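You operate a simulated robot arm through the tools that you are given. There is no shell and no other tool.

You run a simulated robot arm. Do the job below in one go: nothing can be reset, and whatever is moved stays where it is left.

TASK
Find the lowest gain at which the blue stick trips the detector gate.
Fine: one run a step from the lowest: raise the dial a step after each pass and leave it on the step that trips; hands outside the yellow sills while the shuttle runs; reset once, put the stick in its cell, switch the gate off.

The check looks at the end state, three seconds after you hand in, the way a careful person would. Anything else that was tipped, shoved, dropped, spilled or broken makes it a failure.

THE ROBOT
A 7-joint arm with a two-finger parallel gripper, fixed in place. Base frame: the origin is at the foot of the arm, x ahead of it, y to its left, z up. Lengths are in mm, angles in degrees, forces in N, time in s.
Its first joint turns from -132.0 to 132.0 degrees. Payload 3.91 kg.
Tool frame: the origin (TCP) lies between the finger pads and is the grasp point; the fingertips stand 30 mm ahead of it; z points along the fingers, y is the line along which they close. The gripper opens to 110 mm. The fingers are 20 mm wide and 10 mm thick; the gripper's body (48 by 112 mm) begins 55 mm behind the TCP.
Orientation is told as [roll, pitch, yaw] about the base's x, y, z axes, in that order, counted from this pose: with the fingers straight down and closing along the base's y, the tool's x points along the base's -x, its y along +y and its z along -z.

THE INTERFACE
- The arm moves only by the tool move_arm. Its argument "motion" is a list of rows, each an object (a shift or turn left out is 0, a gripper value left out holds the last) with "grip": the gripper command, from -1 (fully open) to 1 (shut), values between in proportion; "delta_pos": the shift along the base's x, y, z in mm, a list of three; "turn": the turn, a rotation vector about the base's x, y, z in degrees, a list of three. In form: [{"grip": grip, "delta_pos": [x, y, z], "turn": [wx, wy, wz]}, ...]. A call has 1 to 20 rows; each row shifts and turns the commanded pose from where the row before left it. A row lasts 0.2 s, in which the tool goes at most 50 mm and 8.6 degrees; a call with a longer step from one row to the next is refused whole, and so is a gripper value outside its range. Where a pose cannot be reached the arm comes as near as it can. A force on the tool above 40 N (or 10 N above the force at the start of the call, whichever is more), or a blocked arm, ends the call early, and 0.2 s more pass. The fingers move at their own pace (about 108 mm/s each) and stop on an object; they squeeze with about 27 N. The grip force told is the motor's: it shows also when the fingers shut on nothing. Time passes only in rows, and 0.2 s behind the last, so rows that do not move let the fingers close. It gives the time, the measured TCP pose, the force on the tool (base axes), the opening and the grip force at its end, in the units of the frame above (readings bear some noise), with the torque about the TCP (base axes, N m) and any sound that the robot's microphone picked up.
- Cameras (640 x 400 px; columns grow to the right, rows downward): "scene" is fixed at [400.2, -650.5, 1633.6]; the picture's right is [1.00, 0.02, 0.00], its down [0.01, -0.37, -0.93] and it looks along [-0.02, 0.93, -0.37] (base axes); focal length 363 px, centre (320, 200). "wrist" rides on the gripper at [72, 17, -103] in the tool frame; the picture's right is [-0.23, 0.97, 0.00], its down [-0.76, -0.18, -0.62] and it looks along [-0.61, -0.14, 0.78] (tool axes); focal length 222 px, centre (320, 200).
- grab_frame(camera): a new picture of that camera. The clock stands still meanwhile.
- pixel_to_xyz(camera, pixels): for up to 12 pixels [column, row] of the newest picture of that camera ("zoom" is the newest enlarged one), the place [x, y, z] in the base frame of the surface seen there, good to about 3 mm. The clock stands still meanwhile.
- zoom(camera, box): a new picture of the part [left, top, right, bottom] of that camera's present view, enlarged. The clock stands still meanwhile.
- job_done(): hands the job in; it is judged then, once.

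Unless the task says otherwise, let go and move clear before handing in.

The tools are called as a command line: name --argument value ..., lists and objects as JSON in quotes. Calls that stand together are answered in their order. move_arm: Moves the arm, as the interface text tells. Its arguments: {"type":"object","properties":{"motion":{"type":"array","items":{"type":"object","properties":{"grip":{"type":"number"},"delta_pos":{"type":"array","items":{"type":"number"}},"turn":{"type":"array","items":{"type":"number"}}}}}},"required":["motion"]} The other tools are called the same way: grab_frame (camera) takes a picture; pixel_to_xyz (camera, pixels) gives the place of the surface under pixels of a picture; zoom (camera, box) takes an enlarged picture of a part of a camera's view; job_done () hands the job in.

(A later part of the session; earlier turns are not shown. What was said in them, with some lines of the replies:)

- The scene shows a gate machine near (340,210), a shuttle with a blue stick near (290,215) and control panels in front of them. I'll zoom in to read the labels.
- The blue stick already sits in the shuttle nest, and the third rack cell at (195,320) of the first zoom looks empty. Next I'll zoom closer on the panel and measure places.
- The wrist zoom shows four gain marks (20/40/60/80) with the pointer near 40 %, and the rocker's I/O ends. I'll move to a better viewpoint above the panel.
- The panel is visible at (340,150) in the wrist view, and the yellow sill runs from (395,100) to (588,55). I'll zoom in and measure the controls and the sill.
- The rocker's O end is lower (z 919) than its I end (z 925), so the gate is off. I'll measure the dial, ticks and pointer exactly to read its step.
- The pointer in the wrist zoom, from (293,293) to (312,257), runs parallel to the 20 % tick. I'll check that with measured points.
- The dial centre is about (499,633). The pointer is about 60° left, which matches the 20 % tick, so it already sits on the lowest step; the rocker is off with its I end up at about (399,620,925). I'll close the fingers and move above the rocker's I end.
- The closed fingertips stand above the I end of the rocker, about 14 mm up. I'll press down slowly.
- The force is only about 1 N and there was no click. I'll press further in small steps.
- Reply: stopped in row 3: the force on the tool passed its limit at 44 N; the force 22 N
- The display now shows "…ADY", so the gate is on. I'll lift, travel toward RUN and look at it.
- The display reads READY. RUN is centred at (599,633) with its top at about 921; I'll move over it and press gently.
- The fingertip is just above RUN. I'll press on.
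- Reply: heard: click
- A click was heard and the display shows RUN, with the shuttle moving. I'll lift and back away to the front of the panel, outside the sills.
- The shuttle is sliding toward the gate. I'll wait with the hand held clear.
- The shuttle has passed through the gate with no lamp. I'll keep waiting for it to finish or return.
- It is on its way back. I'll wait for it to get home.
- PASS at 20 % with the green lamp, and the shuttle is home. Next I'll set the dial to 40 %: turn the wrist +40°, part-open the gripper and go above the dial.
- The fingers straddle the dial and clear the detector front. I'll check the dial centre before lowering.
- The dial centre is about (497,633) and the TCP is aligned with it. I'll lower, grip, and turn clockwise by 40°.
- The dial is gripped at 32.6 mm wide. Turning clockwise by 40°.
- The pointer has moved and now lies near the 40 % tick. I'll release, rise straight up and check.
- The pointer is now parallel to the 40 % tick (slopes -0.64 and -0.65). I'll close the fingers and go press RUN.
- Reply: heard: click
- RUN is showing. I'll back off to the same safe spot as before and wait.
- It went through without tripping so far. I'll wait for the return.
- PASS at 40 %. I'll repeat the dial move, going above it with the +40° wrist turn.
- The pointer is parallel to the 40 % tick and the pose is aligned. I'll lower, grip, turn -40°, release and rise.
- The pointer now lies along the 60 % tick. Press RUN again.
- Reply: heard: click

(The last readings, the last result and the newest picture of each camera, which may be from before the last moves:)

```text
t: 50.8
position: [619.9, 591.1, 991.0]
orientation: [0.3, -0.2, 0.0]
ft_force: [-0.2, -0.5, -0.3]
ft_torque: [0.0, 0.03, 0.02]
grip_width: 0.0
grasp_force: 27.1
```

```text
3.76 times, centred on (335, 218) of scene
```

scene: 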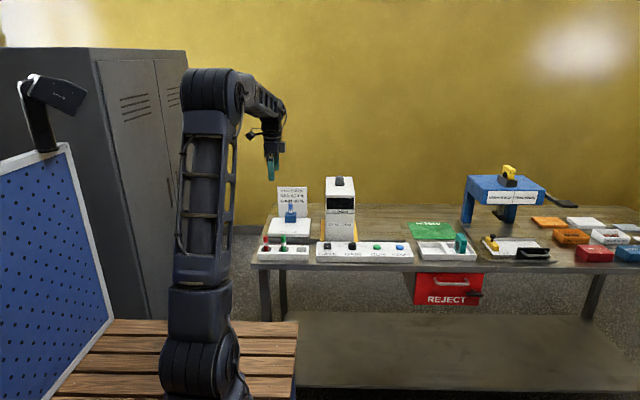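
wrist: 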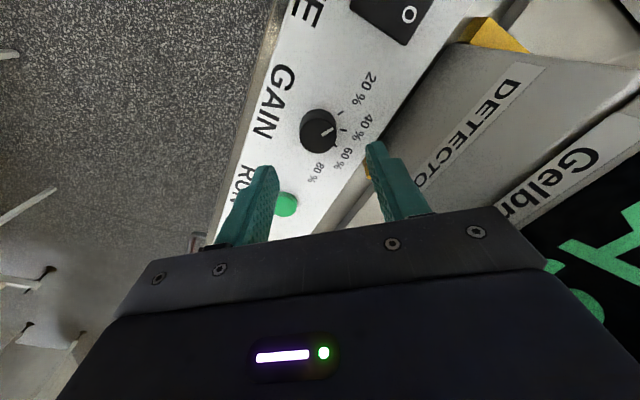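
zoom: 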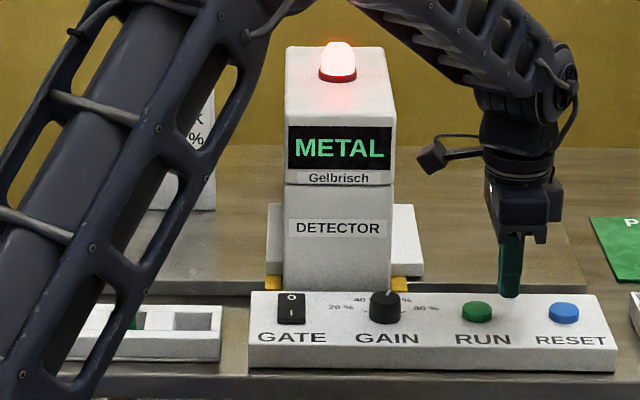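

It tripped at 60 %: the red lamp is lit and the display says METAL. I'll wait to see whether the shuttle stopped in the gate.

move_arm --motion '[{}, {}, {}, {}, {}, {}, {}, {}, {}, {}, {}, {}, {}, {}, {}]'

zoom --camera "scene" --box '[250, 165, 420, 270]'

```text
t: 54.0
position: [619.7, 591.8, 992.2]
orientation: [0.2, -0.1, 0.0]
ft_force: [0.2, -0.9, -0.1]
ft_torque: [0.01, 0.0, 0.01]
grip_width: 0.0
grasp_force: 26.8
```

```text
3.76 times, centred on (335, 218) of scene
```

zoom: 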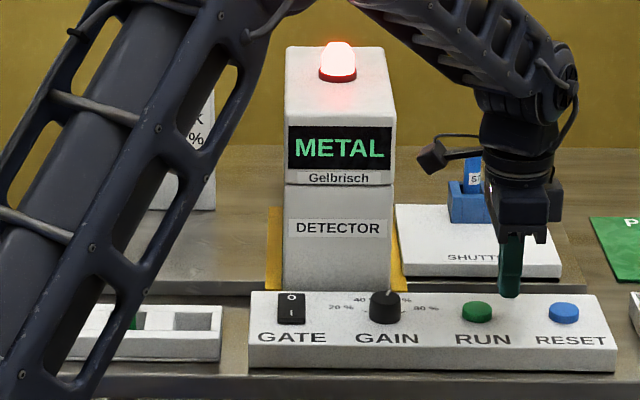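

The shuttle is still travelling. I'll wait until it is home and at rest before resetting.

move_arm --motion '[{}, {}, {}, {}, {}, {}, {}, {}, {}, {}, {}, {}, {}, {}, {}, {}, {}, {}, {}, {}]'

move_arm --motion '[{}, {}, {}, {}, {}, {}, {}, {}, {}, {}, {}, {}, {}, {}, {}, {}, {}, {}, {}, {}]'

zoom --camera "scene" --box '[250, 165, 420, 270]'

```text
t: 58.2
position: [621.5, 591.8, 992.7]
orientation: [0.2, -0.1, -0.1]
ft_force: [-0.5, 0.8, -0.2]
ft_torque: [0.03, 0.02, 0.01]
grip_width: 0.0
grasp_force: 26.5
```

```text
t: 62.4
position: [620.4, 590.6, 990.2]
orientation: [0.3, -0.2, 0.0]
ft_force: [1.2, 0.4, -0.4]
ft_torque: [0.01, 0.03, -0.03]
grip_width: 0.0
grasp_force: 27.3
```

```text
3.76 times, centred on (335, 218) of scene
```

zoom: 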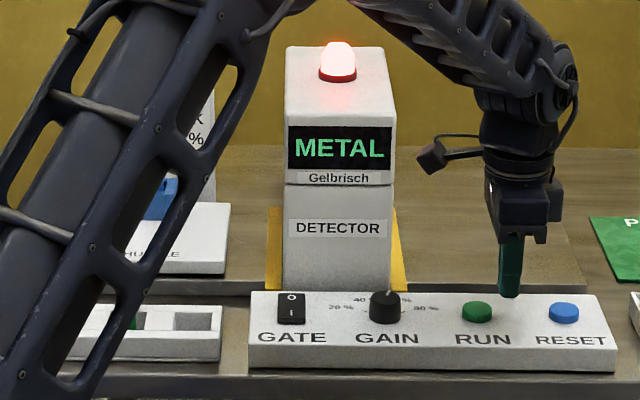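

The shuttle is home and METAL is latched. I'll press RESET at (690,633) once.

move_arm --motion '[{"delta_pos": [35, 15, 0]}, {"delta_pos": [35, 26, 0]}, {"delta_pos": [0, 0, -25]}, {"delta_pos": [0, 0, -10]}, {"delta_pos": [0, 0, -4]}, {"delta_pos": [0, 0, -3]}, {"delta_pos": [0, 0, -2]}]'

zoom --camera "scene" --box '[250, 165, 420, 270]'

```text
t: 64.0
position: [692.4, 632.2, 950.7]
orientation: [0.3, -0.2, 0.0]
ft_force: [-0.7, -0.1, 0.6]
ft_torque: [-0.02, -0.01, 0.01]
grip_width: 0.0
grasp_force: 27.1
```

```text
3.76 times, centred on (335, 218) of scene
```

zoom: 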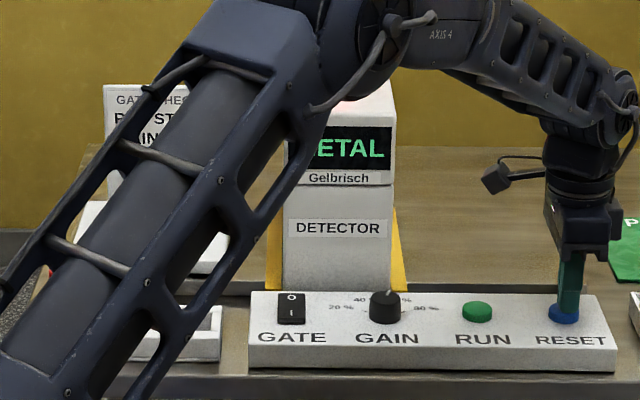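

The tip is just touching RESET and there has been no click yet. I'll press a little deeper.

move_arm --motion '[{"delta_pos": [0, 0, -2]}, {"delta_pos": [0, 0, -2]}]'

zoom --camera "scene" --box '[250, 165, 420, 270]'

```text
t: 64.6
position: [693.2, 633.6, 947.0]
orientation: [0.2, 0.0, -0.1]
ft_force: [0.5, -0.5, 1.6]
ft_torque: [0.03, -0.05, -0.01]
grip_width: 0.0
grasp_force: 27.1
heard: click
```

```text
3.76 times, centred on (335, 218) of scene
```

zoom: 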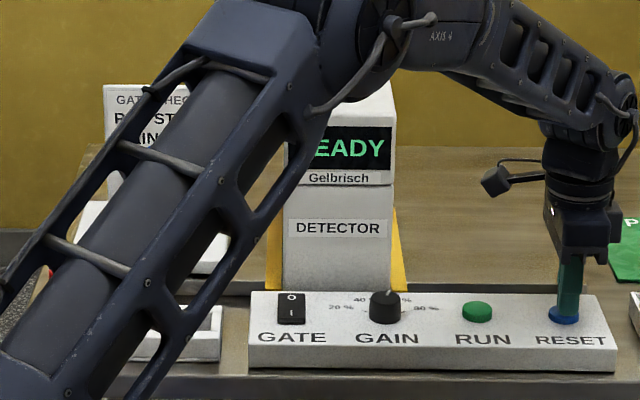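

READY is showing, so the reset is done. I'll rise and travel along the front of the bench to the shuttle side.

move_arm --motion '[{"delta_pos": [0, 0, 30]}, {"delta_pos": [0, -20, 40]}, {"delta_pos": [-30, -20, 40]}, {"delta_pos": [-45, 0, 40]}, {"delta_pos": [-45, 0, 0]}, {"delta_pos": [-45, 0, 0]}, {"delta_pos": [-45, 0, 0]}, {"delta_pos": [-45, 0, 0]}, {"delta_pos": [-45, 0, 0]}, {"delta_pos": [-45, 10, 0]}, {"delta_pos": [-45, 15, 0]}, {"delta_pos": [-45, 15, 0]}, {"delta_pos": [-45, 20, 0]}, {}]'

grab_frame --camera "wrist"

grab_frame --camera "scene"

```text
refused: row 3 steps farther than a row can; nothing moved
```

```text
taken
```

wrist: 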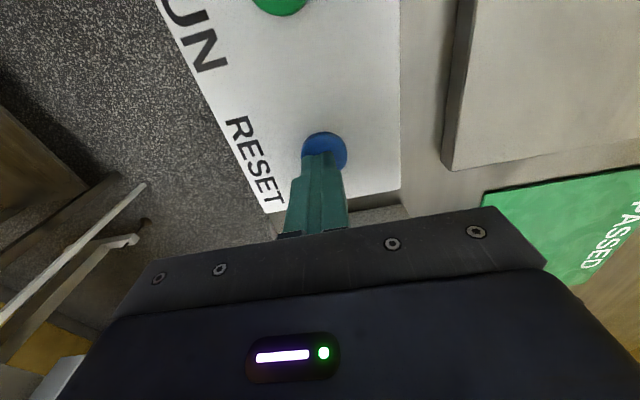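

```text
taken
```

scene: 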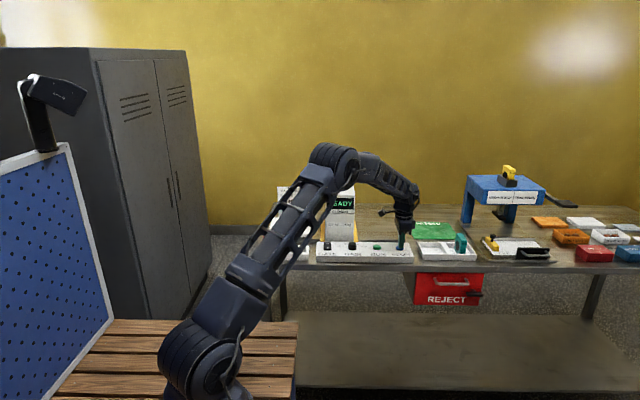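

That call was refused because one step was too long, and nothing moved. I'll send it again with shorter steps.

move_arm --motion '[{"delta_pos": [0, 0, 30]}, {"delta_pos": [0, -20, 40]}, {"delta_pos": [0, -20, 40]}, {"delta_pos": [-20, 0, 40]}, {"delta_pos": [-45, 0, 0]}, {"delta_pos": [-45, 0, 0]}, {"delta_pos": [-45, 0, 0]}, {"delta_pos": [-45, 0, 0]}, {"delta_pos": [-45, 0, 0]}, {"delta_pos": [-45, 10, 0]}, {"delta_pos": [-45, 15, 0]}, {"delta_pos": [-45, 15, 0]}, {"delta_pos": [-45, 10, 0]}, {"delta_pos": [-45, 0, 0]}, {}]'

grab_frame --camera "wrist"

zoom --camera "scene" --box '[250, 165, 420, 270]'

```text
t: 67.8
position: [222.3, 643.5, 1099.3]
orientation: [0.2, -0.1, 0.0]
ft_force: [0.4, 0.5, -0.7]
ft_torque: [-0.02, 0.03, -0.02]
grip_width: 0.1
grasp_force: 27.8
```

```text
taken
```

wrist: 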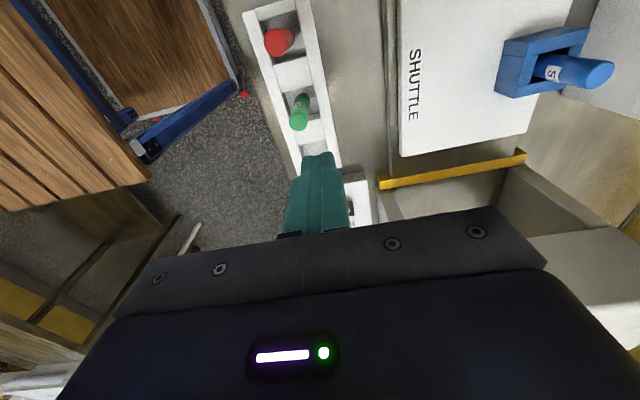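

```text
3.76 times, centred on (335, 218) of scene
```

zoom: 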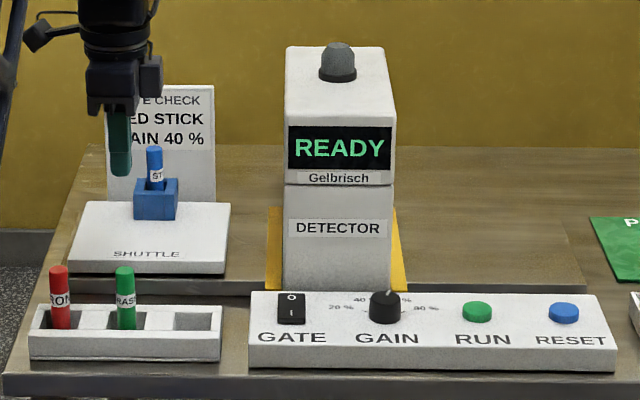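

The stick stands in its nest, as seen in the scene zoom at (154,165). I'll measure the stick, nest, sign and rack cells.

zoom --camera "scene" --box '[262, 185, 312, 265]'

pixel_to_xyz --camera "scene" --pixels '[[291, 204.3], [291, 208], [291, 211], [288.5, 208], [293.3, 208], [285.5, 217], [297.2, 217], [291, 220], [304, 192], [286, 213], [296.5, 213]]'

zoom --camera "wrist" --box '[480, 10, 640, 110]'

pixel_to_xyz --camera "zoom" --pixels '[[500, 255], [440, 250], [300, 250], [290, 220], [230, 260], [90, 200], [70, 340], [230, 340], [420, 90], [560, 130], [510, 240], [150, 150]]'

```text
5.00 times, centred on (287, 225) of scene
```

zoom: 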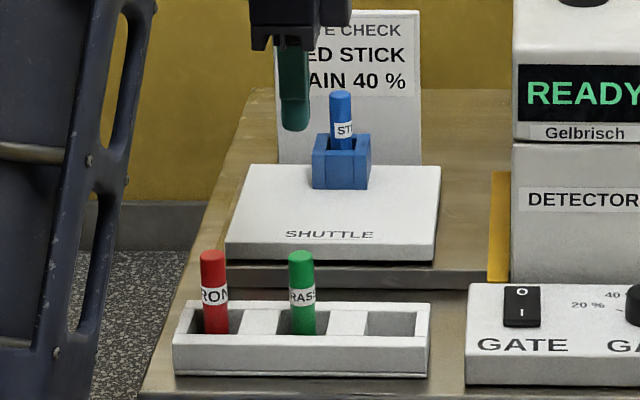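

```text
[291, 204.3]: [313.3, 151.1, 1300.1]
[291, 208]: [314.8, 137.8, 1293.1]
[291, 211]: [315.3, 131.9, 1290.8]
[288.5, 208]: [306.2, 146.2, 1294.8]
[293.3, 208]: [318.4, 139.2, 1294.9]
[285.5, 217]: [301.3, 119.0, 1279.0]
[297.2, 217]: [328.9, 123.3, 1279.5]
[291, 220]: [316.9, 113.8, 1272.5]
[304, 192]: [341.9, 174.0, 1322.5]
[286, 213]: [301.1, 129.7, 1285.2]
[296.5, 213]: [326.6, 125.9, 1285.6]
```

```text
4.00 times, centred on (560, 60) of wrist
```

zoom: 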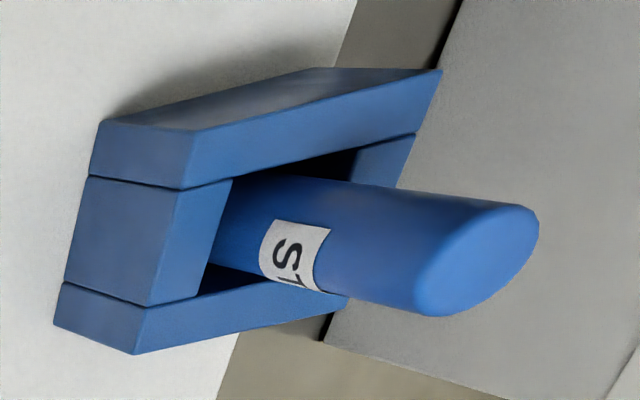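

```text
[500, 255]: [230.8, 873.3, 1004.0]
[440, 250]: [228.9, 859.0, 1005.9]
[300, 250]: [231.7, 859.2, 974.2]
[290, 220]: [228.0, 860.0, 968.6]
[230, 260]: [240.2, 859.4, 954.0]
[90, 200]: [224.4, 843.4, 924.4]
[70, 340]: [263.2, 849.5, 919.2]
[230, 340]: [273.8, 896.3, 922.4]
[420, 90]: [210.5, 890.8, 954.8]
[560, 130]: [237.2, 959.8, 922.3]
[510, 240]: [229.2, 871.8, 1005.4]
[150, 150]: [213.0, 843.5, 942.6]
```

The stick axis is at about (231,870), with its top near 1005 and the nest top near 955. I'll approach with the gripper part-open and check the sign's clearance behind it.

move_arm --motion '[{"grip": 0, "delta_pos": [4, 45, 0]}, {"delta_pos": [5, 45, 0]}, {"delta_pos": [0, 45, 0]}, {}]'

grab_frame --camera "wrist"

grab_frame --camera "scene"

```text
t: 68.8
position: [231.5, 781.2, 1100.4]
orientation: [0.2, -0.1, 0.1]
ft_force: [0.7, 0.2, 1.3]
ft_torque: [0.01, 0.0, 0.03]
grip_width: 55.0
grasp_force: 0.1
```

```text
taken
```

wrist: 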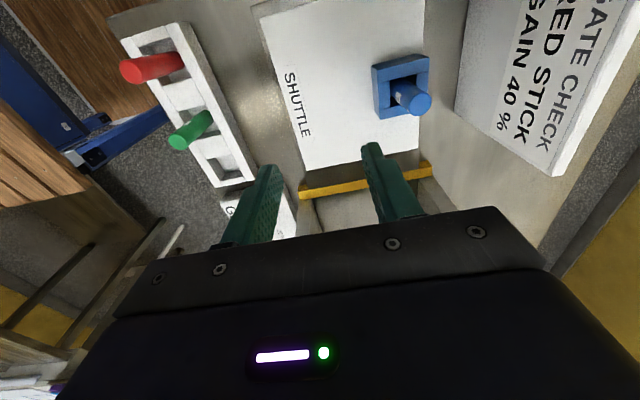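

```text
taken
```

scene: 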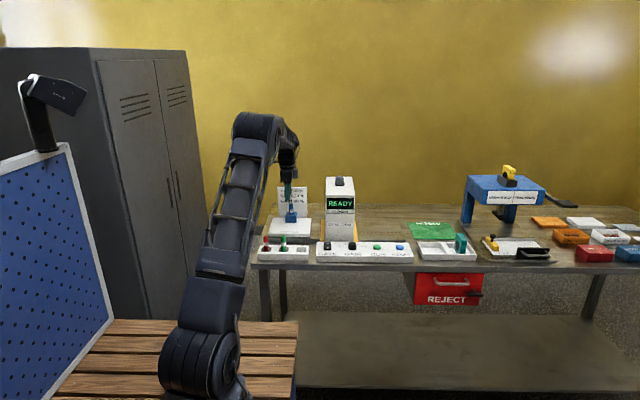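

pixel_to_xyz --camera "wrist" --pixels '[[500, 60], [525, 150], [610, 60], [540, 165], [458, 80], [423, 103], [221, 168], [208, 152], [226, 162], [236, 176], [218, 140], [205, 112]]'

zoom --camera "wrist" --box '[350, 40, 450, 130]'

pixel_to_xyz --camera "zoom" --pixels '[[495, 290], [460, 300], [520, 280], [490, 320], [490, 255], [380, 230], [320, 260], [160, 200], [420, 110], [180, 330], [510, 120], [500, 190]]'

zoom --camera "wrist" --box '[150, 90, 270, 200]'

pixel_to_xyz --camera "zoom" --pixels '[[330, 240], [250, 250], [420, 250], [350, 300], [400, 260], [360, 330]]'

```text
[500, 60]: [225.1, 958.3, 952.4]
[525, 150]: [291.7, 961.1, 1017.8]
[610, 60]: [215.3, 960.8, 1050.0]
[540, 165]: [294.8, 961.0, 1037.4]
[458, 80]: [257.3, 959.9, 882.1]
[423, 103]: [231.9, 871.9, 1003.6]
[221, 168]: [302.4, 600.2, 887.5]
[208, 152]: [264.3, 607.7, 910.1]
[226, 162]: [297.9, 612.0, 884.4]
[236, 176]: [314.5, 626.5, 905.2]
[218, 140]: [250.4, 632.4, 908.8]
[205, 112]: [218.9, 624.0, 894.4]
```

```text
4.44 times, centred on (400, 85) of wrist
```

zoom: 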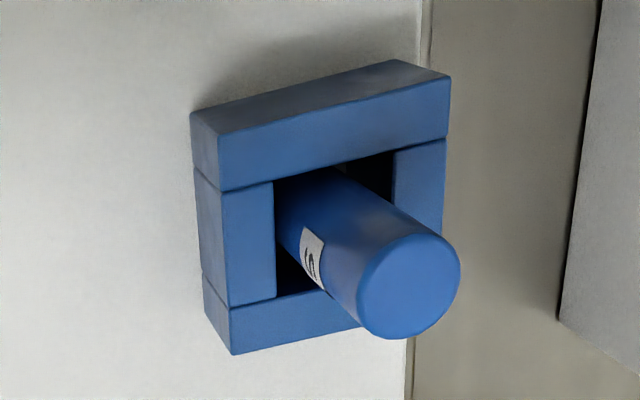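

```text
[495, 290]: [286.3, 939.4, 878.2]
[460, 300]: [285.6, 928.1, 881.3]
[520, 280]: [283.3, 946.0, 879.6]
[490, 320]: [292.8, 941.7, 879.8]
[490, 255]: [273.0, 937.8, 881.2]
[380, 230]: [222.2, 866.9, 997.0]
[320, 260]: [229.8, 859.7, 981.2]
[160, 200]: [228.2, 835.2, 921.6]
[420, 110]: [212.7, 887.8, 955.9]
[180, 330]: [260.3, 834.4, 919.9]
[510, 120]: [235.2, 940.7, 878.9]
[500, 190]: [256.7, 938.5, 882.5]
```

```text
3.64 times, centred on (210, 145) of wrist
```

zoom: 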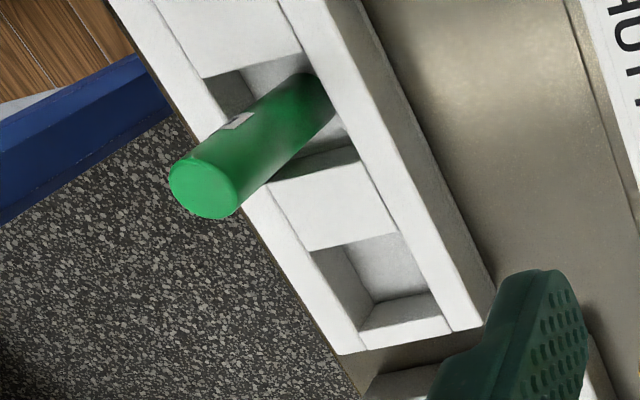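

```text
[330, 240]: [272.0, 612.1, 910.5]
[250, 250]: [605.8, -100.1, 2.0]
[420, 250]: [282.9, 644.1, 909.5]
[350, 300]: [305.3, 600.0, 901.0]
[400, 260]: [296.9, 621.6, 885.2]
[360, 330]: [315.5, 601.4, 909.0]
```

The sign stands at y=960 and is vertical, so there's enough room. The stick centre is about (231.5,870). I'll move over it and lower partway.

move_arm --motion '[{"delta_pos": [0, 45, 0]}, {"delta_pos": [0, 44, 0]}, {"delta_pos": [0, 0, -40]}, {}]'

grab_frame --camera "wrist"

zoom --camera "scene" --box '[262, 165, 322, 265]'

```text
t: 69.8
position: [234.8, 870.7, 1058.0]
orientation: [0.2, -0.2, 0.1]
ft_force: [0.0, 0.1, 0.3]
ft_torque: [-0.01, 0.03, 0.01]
grip_width: 54.9
grasp_force: 0.0
```

```text
taken
```

wrist: 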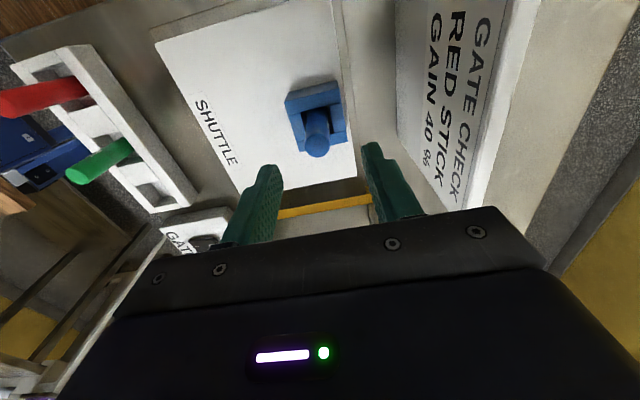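

```text
4.00 times, centred on (292, 215) of scene
```

zoom: 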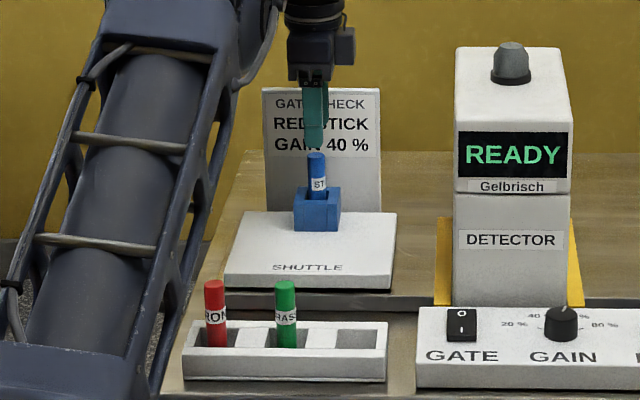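

The fingers straddle the stick in y. I'll recheck the stick's position from this view before going down.

zoom --camera "wrist" --box '[275, 70, 365, 170]'

pixel_to_xyz --camera "wrist" --pixels '[[317, 146], [310, 146], [324, 146], [317, 140], [317, 152], [317, 130]]'

```text
4.00 times, centred on (320, 120) of wrist
```

zoom: 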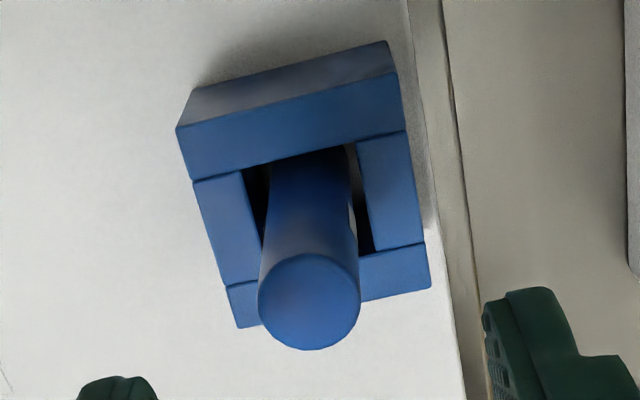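

```text
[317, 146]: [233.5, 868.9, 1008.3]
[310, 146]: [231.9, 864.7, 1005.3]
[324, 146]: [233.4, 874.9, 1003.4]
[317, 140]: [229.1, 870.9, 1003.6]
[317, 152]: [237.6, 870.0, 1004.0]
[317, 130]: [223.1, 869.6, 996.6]
```

The stick centre is about (232,869.5), within about 2 mm of the TCP. I'll descend to TCP z≈990 and close.

move_arm --motion '[{"delta_pos": [-2, 0, -30]}, {"delta_pos": [0, 0, -25]}, {"delta_pos": [0, 0, -12]}, {}, {"grip": 1}, {}, {}]'

grab_frame --camera "wrist"

zoom --camera "scene" --box '[262, 165, 322, 265]'

```text
t: 71.4
position: [229.1, 868.7, 991.3]
orientation: [0.2, 0.0, -0.1]
ft_force: [1.0, -0.8, 1.0]
ft_torque: [-0.01, -0.04, -0.02]
grip_width: 18.6
grasp_force: 27.1
```

```text
taken
```

wrist: 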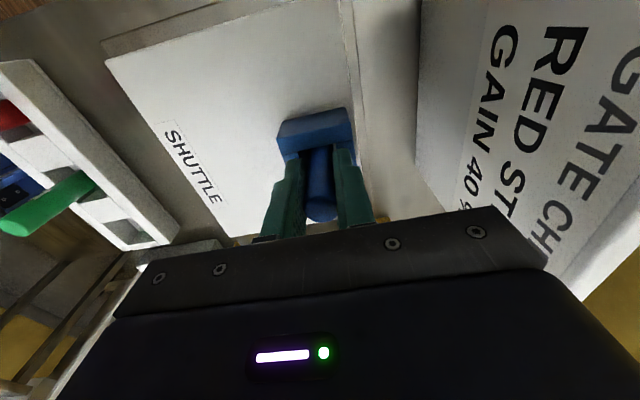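

```text
4.00 times, centred on (292, 215) of scene
```

zoom: 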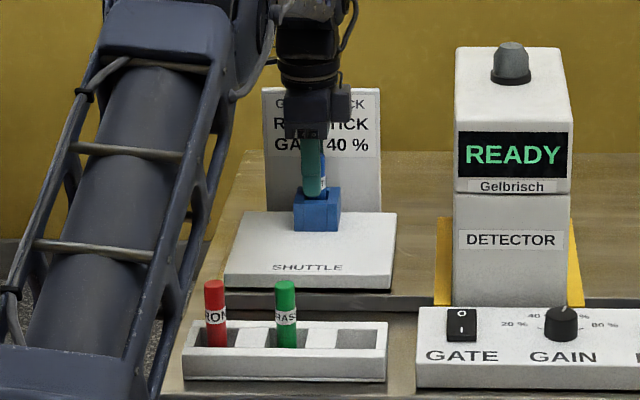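

The stick is gripped at 18.6 mm wide. I'll lift it straight up.

move_arm --motion '[{"delta_pos": [0, 0, 20]}, {"delta_pos": [0, 0, 30]}, {"delta_pos": [0, 0, 40]}, {"delta_pos": [0, 0, 20]}, {}]'

grab_frame --camera "wrist"

zoom --camera "scene" --box '[262, 165, 322, 265]'

```text
t: 72.6
position: [228.4, 868.6, 1100.0]
orientation: [0.3, -0.1, 0.1]
ft_force: [-0.4, -1.0, -0.6]
ft_torque: [0.0, -0.01, -0.02]
grip_width: 18.9
grasp_force: 27.1
```

```text
taken
```

wrist: 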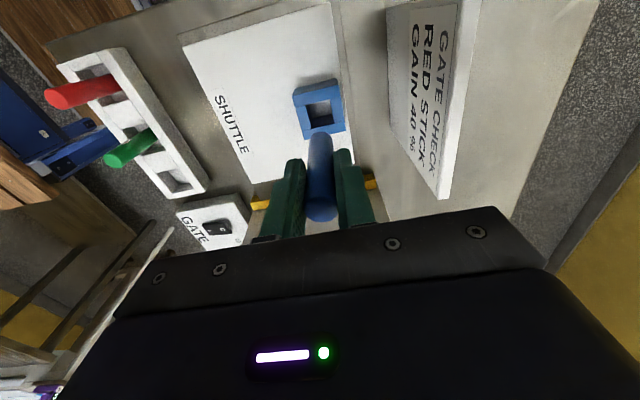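

```text
4.00 times, centred on (292, 215) of scene
```

zoom: 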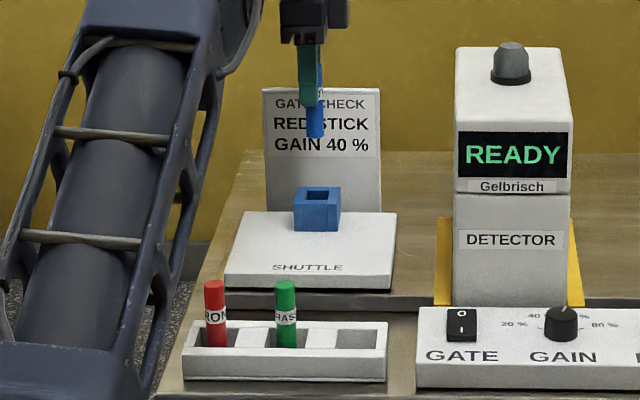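

The stick is held clear of the nest, and sits about 3 mm toward +x from the TCP. I'll measure the rack and its sticks to find the third cell's centre.

zoom --camera "scene" --box '[256, 232, 316, 270]'

pixel_to_xyz --camera "zoom" --pixels '[[105, 50], [290, 50], [105, 62], [290, 62], [410, 190], [520, 190], [395, 190], [540, 190], [465, 160], [465, 225], [465, 200], [465, 190]]'

zoom --camera "wrist" --box '[130, 130, 230, 220]'

pixel_to_xyz --camera "zoom" --pixels '[[200, 230], [210, 200], [240, 180], [150, 220], [260, 200], [210, 265], [180, 200]]'

```text
10.53 times, centred on (286, 251) of scene
```

zoom: 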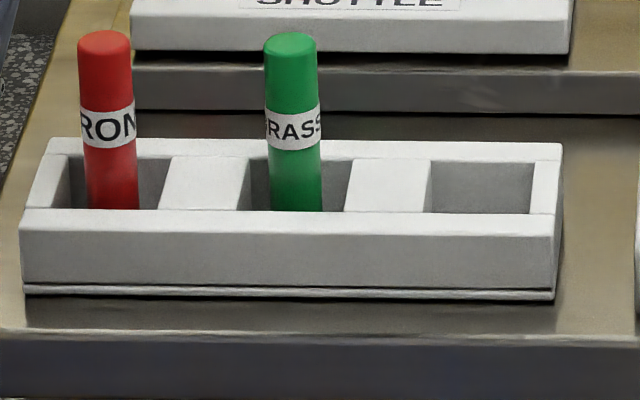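

```text
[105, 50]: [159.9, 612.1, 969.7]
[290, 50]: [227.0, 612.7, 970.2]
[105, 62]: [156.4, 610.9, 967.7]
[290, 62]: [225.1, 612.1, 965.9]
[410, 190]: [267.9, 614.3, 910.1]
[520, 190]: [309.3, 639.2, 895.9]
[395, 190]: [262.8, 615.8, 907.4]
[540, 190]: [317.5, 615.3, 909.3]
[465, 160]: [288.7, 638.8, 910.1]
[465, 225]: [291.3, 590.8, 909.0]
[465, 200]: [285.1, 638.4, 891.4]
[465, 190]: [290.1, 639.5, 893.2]
```

```text
4.44 times, centred on (180, 175) of wrist
```

zoom: 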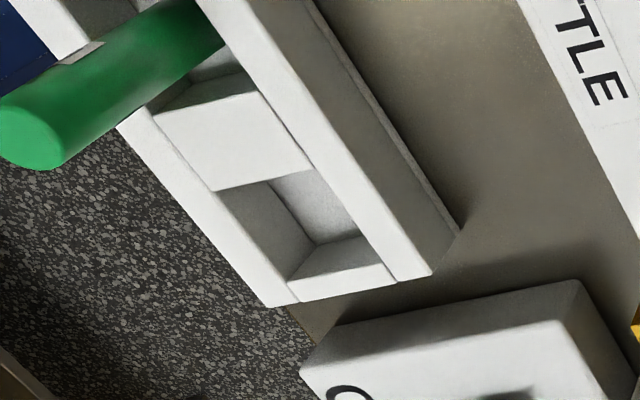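

```text
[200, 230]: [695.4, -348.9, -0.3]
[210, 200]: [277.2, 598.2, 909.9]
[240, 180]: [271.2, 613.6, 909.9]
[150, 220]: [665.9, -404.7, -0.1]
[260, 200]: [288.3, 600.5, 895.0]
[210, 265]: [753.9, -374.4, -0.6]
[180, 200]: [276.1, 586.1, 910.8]
```

The third cell's centre is about (296,620), with its floor near 885. I'll carry the stick over it.

move_arm --motion '[{"delta_pos": [0, -45, 0]}, {"delta_pos": [10, -45, 0]}, {"delta_pos": [15, -45, 0]}, {"delta_pos": [15, -45, 0]}, {"delta_pos": [15, -40, 0]}, {"delta_pos": [10, -29, 0]}, {"delta_pos": [0, 0, -45]}, {"delta_pos": [0, 0, -30]}, {}]'

grab_frame --camera "wrist"

zoom --camera "scene" --box '[256, 205, 336, 270]'

```text
t: 74.6
position: [293.1, 618.4, 1027.2]
orientation: [0.1, -0.1, 0.0]
ft_force: [1.0, 0.0, 0.3]
ft_torque: [0.0, -0.02, -0.01]
grip_width: 19.0
grasp_force: 26.6
```

```text
taken
```

wrist: 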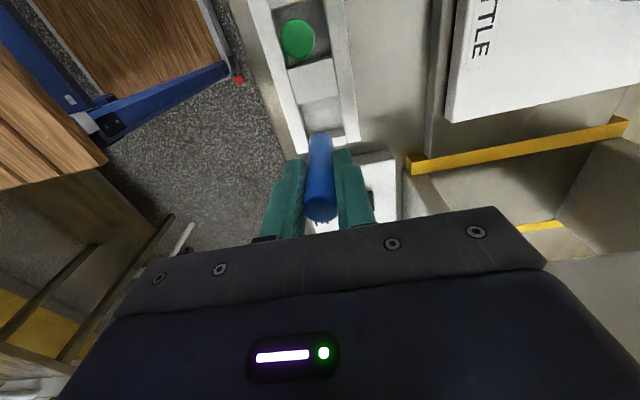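

```text
6.15 times, centred on (296, 238) of scene
```

zoom: 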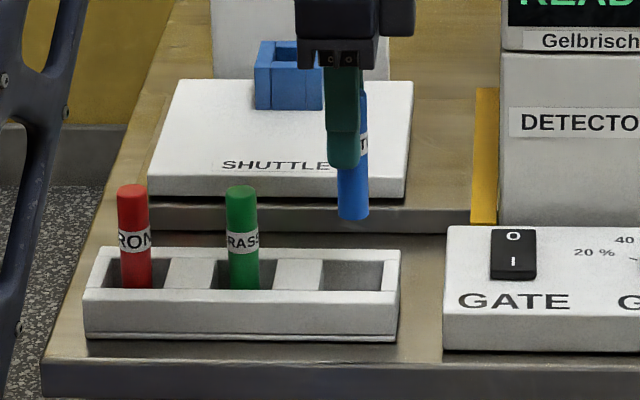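

The stick hangs vertical above the cell. I'll measure its x and its lower end before lowering.

zoom --camera "scene" --box '[296, 220, 336, 265]'

pixel_to_xyz --camera "zoom" --pixels '[[200, 70], [190, 70], [210, 70], [225, 70], [235, 70], [215, 85], [215, 110], [215, 60]]'

```text
8.89 times, centred on (316, 242) of scene
```

zoom: 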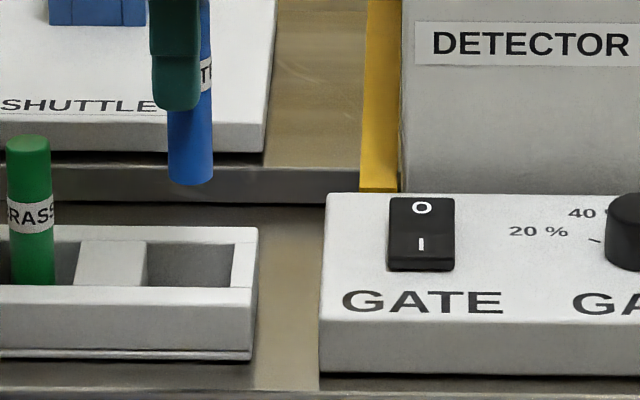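

```text
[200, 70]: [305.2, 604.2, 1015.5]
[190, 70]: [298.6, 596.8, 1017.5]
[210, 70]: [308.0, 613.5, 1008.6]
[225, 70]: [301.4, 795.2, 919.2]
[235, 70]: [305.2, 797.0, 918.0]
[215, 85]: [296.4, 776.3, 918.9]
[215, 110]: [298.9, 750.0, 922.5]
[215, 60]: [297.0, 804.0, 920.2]
```

pixel_to_xyz --camera "zoom" --pixels '[[190, 130], [190, 150], [190, 170], [190, 178], [172, 150], [208, 150], [150, 265], [228, 265], [145, 245], [234, 245]]'

```text
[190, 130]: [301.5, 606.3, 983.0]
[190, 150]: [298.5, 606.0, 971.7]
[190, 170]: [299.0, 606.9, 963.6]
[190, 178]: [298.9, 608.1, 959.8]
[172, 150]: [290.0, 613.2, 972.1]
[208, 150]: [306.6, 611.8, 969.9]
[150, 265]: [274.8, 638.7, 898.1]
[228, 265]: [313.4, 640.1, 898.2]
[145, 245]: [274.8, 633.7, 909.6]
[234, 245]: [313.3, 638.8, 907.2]
```

The stick is centred at about (299,616) with its bottom at z≈957, while the cell's centre is (294.5,620). I'll shift by (-4,+3) and lower to just above the floor.

move_arm --motion '[{"delta_pos": [-4, 3, -10]}, {"delta_pos": [0, 0, -25]}, {"delta_pos": [0, 0, -20]}, {"delta_pos": [0, 0, -10]}, {}]'

zoom --camera "scene" --box '[256, 205, 336, 270]'

grab_frame --camera "wrist"

```text
t: 75.8
position: [290.1, 622.2, 960.4]
orientation: [0.2, -0.1, 0.0]
ft_force: [0.5, 0.5, 0.7]
ft_torque: [-0.02, 0.01, 0.02]
grip_width: 18.7
grasp_force: 27.0
```

```text
6.15 times, centred on (296, 238) of scene
```

zoom: 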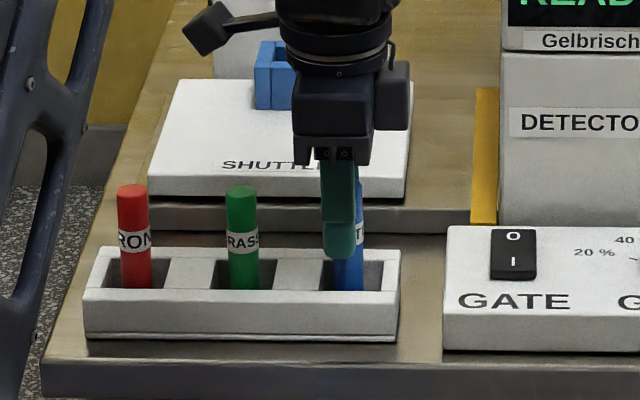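

```text
taken
```

wrist: 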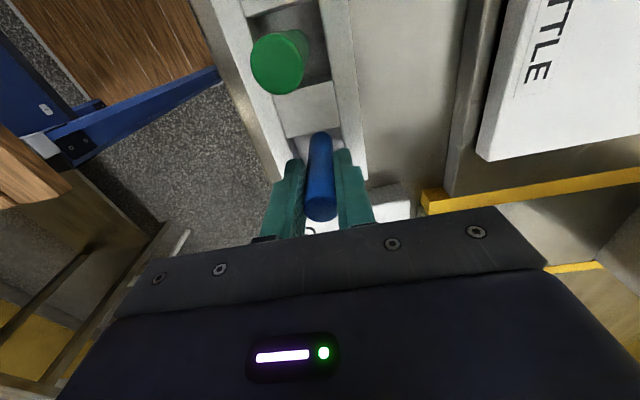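

The stick is inside the cell. I'll lower gently until it touches the floor.

move_arm --motion '[{"delta_pos": [0, 0, -2]}, {"delta_pos": [0, 0, -2]}]'

move_arm --motion '[{"delta_pos": [0, 0, -1]}, {"delta_pos": [0, 0, -1]}]'

```text
t: 76.4
position: [289.5, 622.5, 956.8]
orientation: [0.3, -0.2, 0.0]
ft_force: [-0.2, 0.5, 0.1]
ft_torque: [-0.02, -0.01, 0.01]
grip_width: 18.8
grasp_force: 27.0
```

```text
t: 77.0
position: [289.7, 623.1, 955.8]
orientation: [0.3, 0.0, 0.0]
ft_force: [-0.2, -3.6, 10.1]
ft_torque: [-0.24, 0.04, 0.02]
grip_width: 19.0
grasp_force: 27.0
```

Contact at 10 N, so it's on the floor. I'll ease up slightly and open.

move_arm --motion '[{"delta_pos": [0, 0, 0.7]}, {"grip": 0.5}, {"grip": 0.2}, {}]'

zoom --camera "scene" --box '[256, 205, 336, 270]'

grab_frame --camera "wrist"

```text
t: 78.0
position: [289.0, 621.2, 956.2]
orientation: [0.3, -0.1, -0.1]
ft_force: [0.1, -0.1, -0.5]
ft_torque: [-0.01, -0.05, -0.01]
grip_width: 44.0
grasp_force: 0.1
```

```text
6.15 times, centred on (296, 238) of scene
```

zoom: 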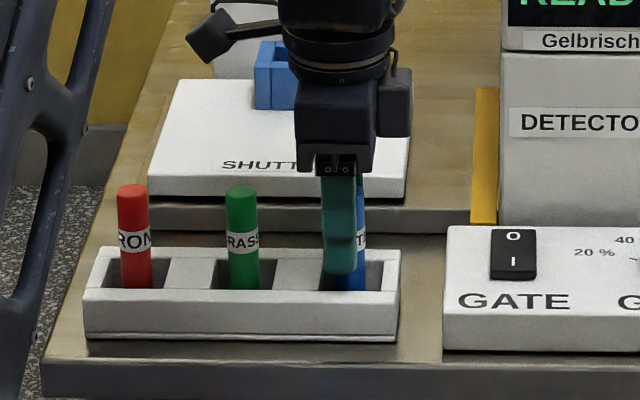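

```text
taken
```

wrist: 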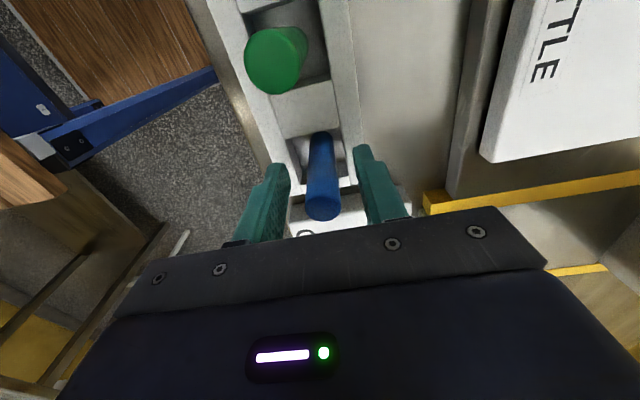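

The stick stands free between the open fingers. I'll rise straight up and then go over to the rocker's O end.

move_arm --motion '[{"delta_pos": [0, 0, 25]}, {"delta_pos": [0, 0, 40]}, {"delta_pos": [0, 0, 40]}, {}]'

grab_frame --camera "wrist"

zoom --camera "scene" --box '[256, 205, 336, 270]'

```text
t: 79.0
position: [290.6, 621.3, 1060.6]
orientation: [0.3, -0.1, 0.1]
ft_force: [0.4, 0.5, -0.5]
ft_torque: [0.02, -0.03, 0.0]
grip_width: 43.8
grasp_force: 0.1
```

```text
taken
```

wrist: 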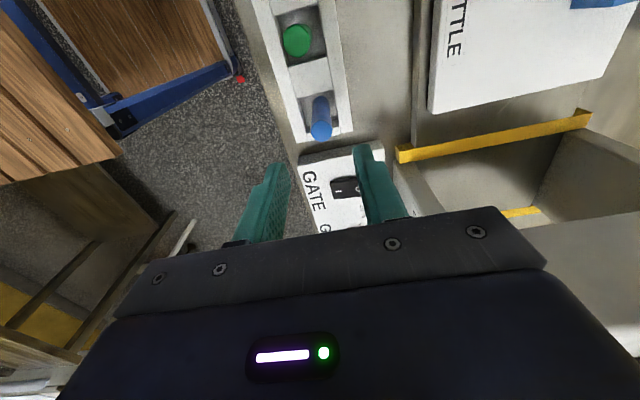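

```text
6.15 times, centred on (296, 238) of scene
```

zoom: 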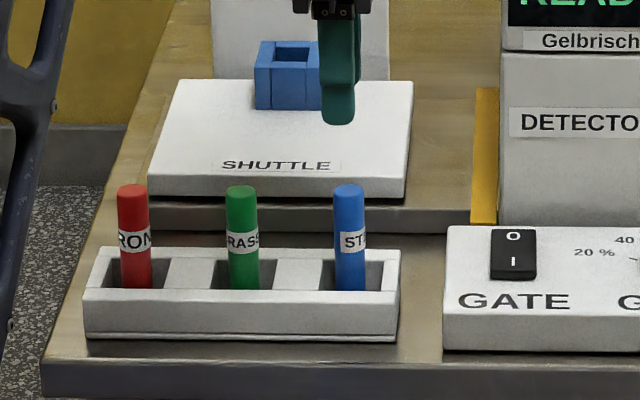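

All three sticks stand upright in their cells. To keep the gripper body off the detector when pressing the O end, I'll turn the wrist +90° so the camera faces the front, with the fingers closed.

move_arm --motion '[{"grip": 1, "delta_pos": [20, 0, 0], "turn": [0, 0, 8.2]}, {"delta_pos": [30, 0, 0], "turn": [0, 0, 8.2]}, {"delta_pos": [30, 0, 0], "turn": [0, 0, 8.2]}, {"delta_pos": [29, 0, 0], "turn": [0, 0, 8.2]}, {"turn": [0, 0, 8.2]}, {"turn": [0, 0, 8.2]}, {"turn": [0, 0, 8.2]}, {"turn": [0, 0, 8.2]}, {"turn": [0, 0, 8.2]}, {"turn": [0, 0, 8.2]}, {"turn": [0, 0, 8]}, {"delta_pos": [0, 30, 0]}, {}]'

grab_frame --camera "wrist"

zoom --camera "scene" --box '[250, 165, 420, 270]'

```text
t: 81.8
position: [399.8, 653.0, 1062.5]
orientation: [0.3, -0.1, 90.1]
ft_force: [0.7, -0.3, 0.5]
ft_torque: [0.0, 0.03, -0.01]
grip_width: 0.0
grasp_force: 27.1
```

```text
taken
```

wrist: 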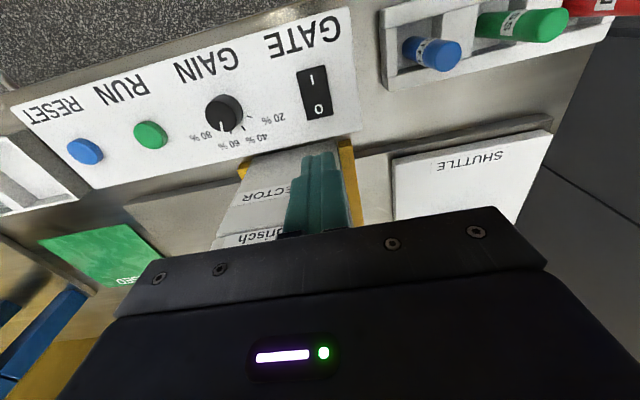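

```text
3.76 times, centred on (335, 218) of scene
```

zoom: 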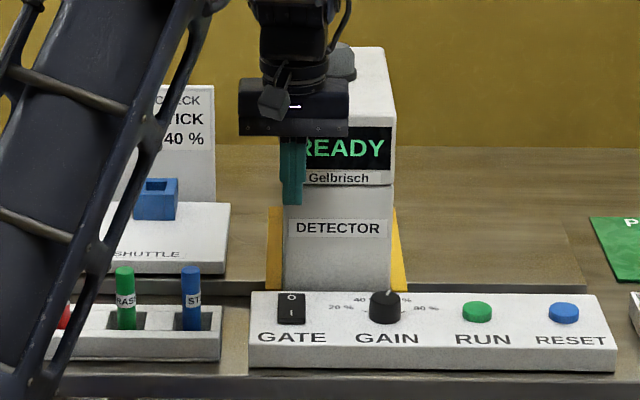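

The fingertips are in line with the O end at (399,652). I'll descend and press.

move_arm --motion '[{"delta_pos": [0, 0, -40]}, {"delta_pos": [0, 0, -40]}, {"delta_pos": [0, 0, -20]}, {"delta_pos": [0, 0, -4]}, {"delta_pos": [0, 0, -3]}, {}]'

zoom --camera "scene" --box '[300, 180, 400, 262]'

```text
t: 83.2
position: [397.6, 652.8, 955.3]
orientation: [0.2, -0.1, 90.0]
ft_force: [-0.1, 0.0, -0.1]
ft_torque: [-0.02, -0.01, -0.01]
grip_width: 0.1
grasp_force: 27.1
```

```text
4.88 times, centred on (350, 221) of scene
```

zoom: 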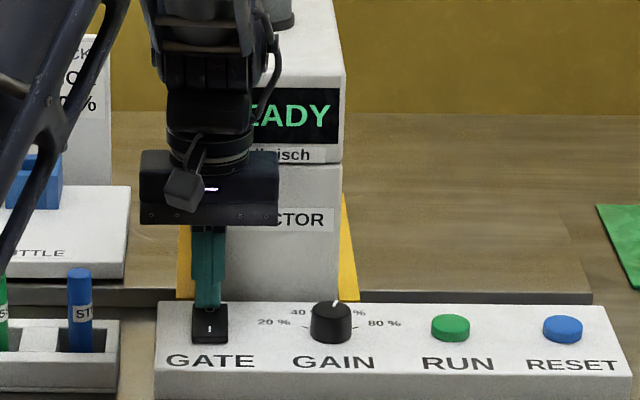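

move_arm --motion '[{"delta_pos": [0, 0, -2]}, {"delta_pos": [0, 0, -2]}, {"delta_pos": [0, 0, -2]}]'

zoom --camera "scene" --box '[300, 180, 400, 262]'

```text
t: 84.0
position: [398.3, 652.1, 950.2]
orientation: [0.1, -0.2, 90.0]
ft_force: [-3.0, -6.6, 25.8]
ft_torque: [-0.45, 0.05, -0.01]
grip_width: 0.0
grasp_force: 26.7
```

```text
4.88 times, centred on (350, 221) of scene
```

zoom: 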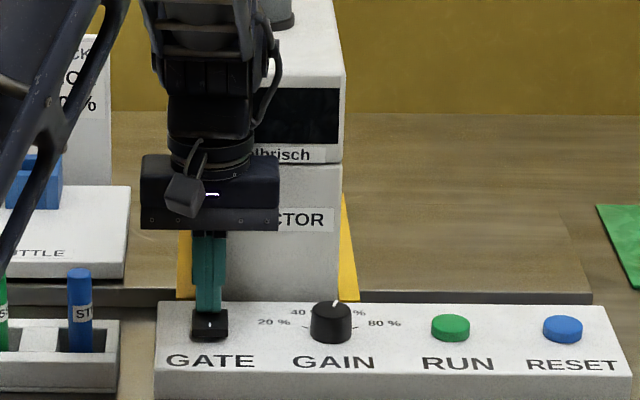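

The display went dark, so the gate is off. I'll rise and back away, then do a final check.

move_arm --motion '[{"delta_pos": [0, 0, 20]}, {"delta_pos": [0, 0, 45]}, {"delta_pos": [0, 0, 45]}, {"delta_pos": [0, -25, 40]}, {"delta_pos": [0, -25, 40]}, {}]'

zoom --camera "scene" --box '[250, 165, 420, 270]'

zoom --camera "scene" --box '[318, 239, 364, 262]'

grab_frame --camera "wrist"

```text
t: 85.4
position: [400.0, 600.0, 1136.1]
orientation: [0.2, 0.0, 90.1]
ft_force: [0.6, 0.6, 0.4]
ft_torque: [-0.01, -0.01, 0.01]
grip_width: 0.0
grasp_force: 26.7
```

```text
3.76 times, centred on (335, 218) of scene
```

zoom: 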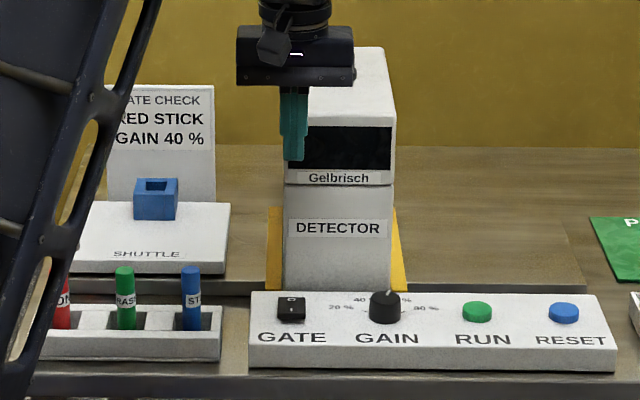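

```text
13.91 times, centred on (341, 250) of scene
```

zoom: 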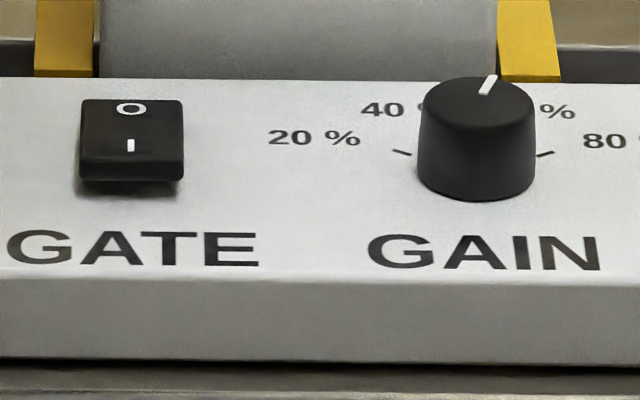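

```text
taken
```

wrist: 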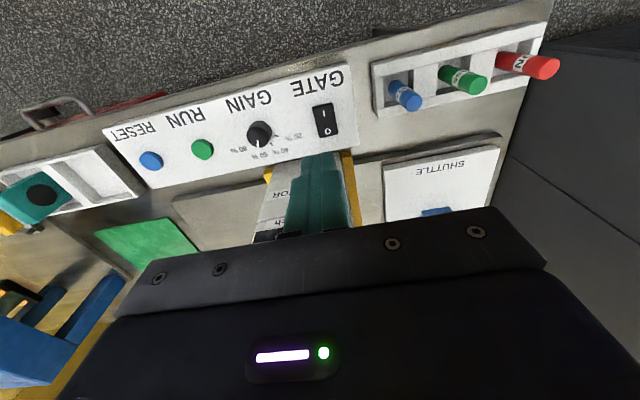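

The final check looks right: the gate rocker is off with a dark display, and the dial is on the 60 % step that tripped. The blue stick is upright in its cell at (191,298) of the zoom, the shuttle is home and the arm is clear, so I'm handing in.

job_done

```text
The job is handed in.
```

The lowest gain at which the blue stick trips the detector gate is 60 %. It passed at 20 % and at 40 %, then showed METAL with the red lamp at 60 %.

- **Runs:** I made one run per step, starting from the lowest, and stayed outside the yellow sills while the shuttle ran.
- **Dial:** it is left on 60 %.
- **Reset:** I pressed it once, after the shuttle was back home, and the display returned to READY.
- **Stick:** the blue stick is standing in the third rack cell, the only one that was empty.
- **Gate:** it is switched off and the display is dark.

The last pictures showed nothing else on the bench disturbed. The job is handed in, but no verdict came back.
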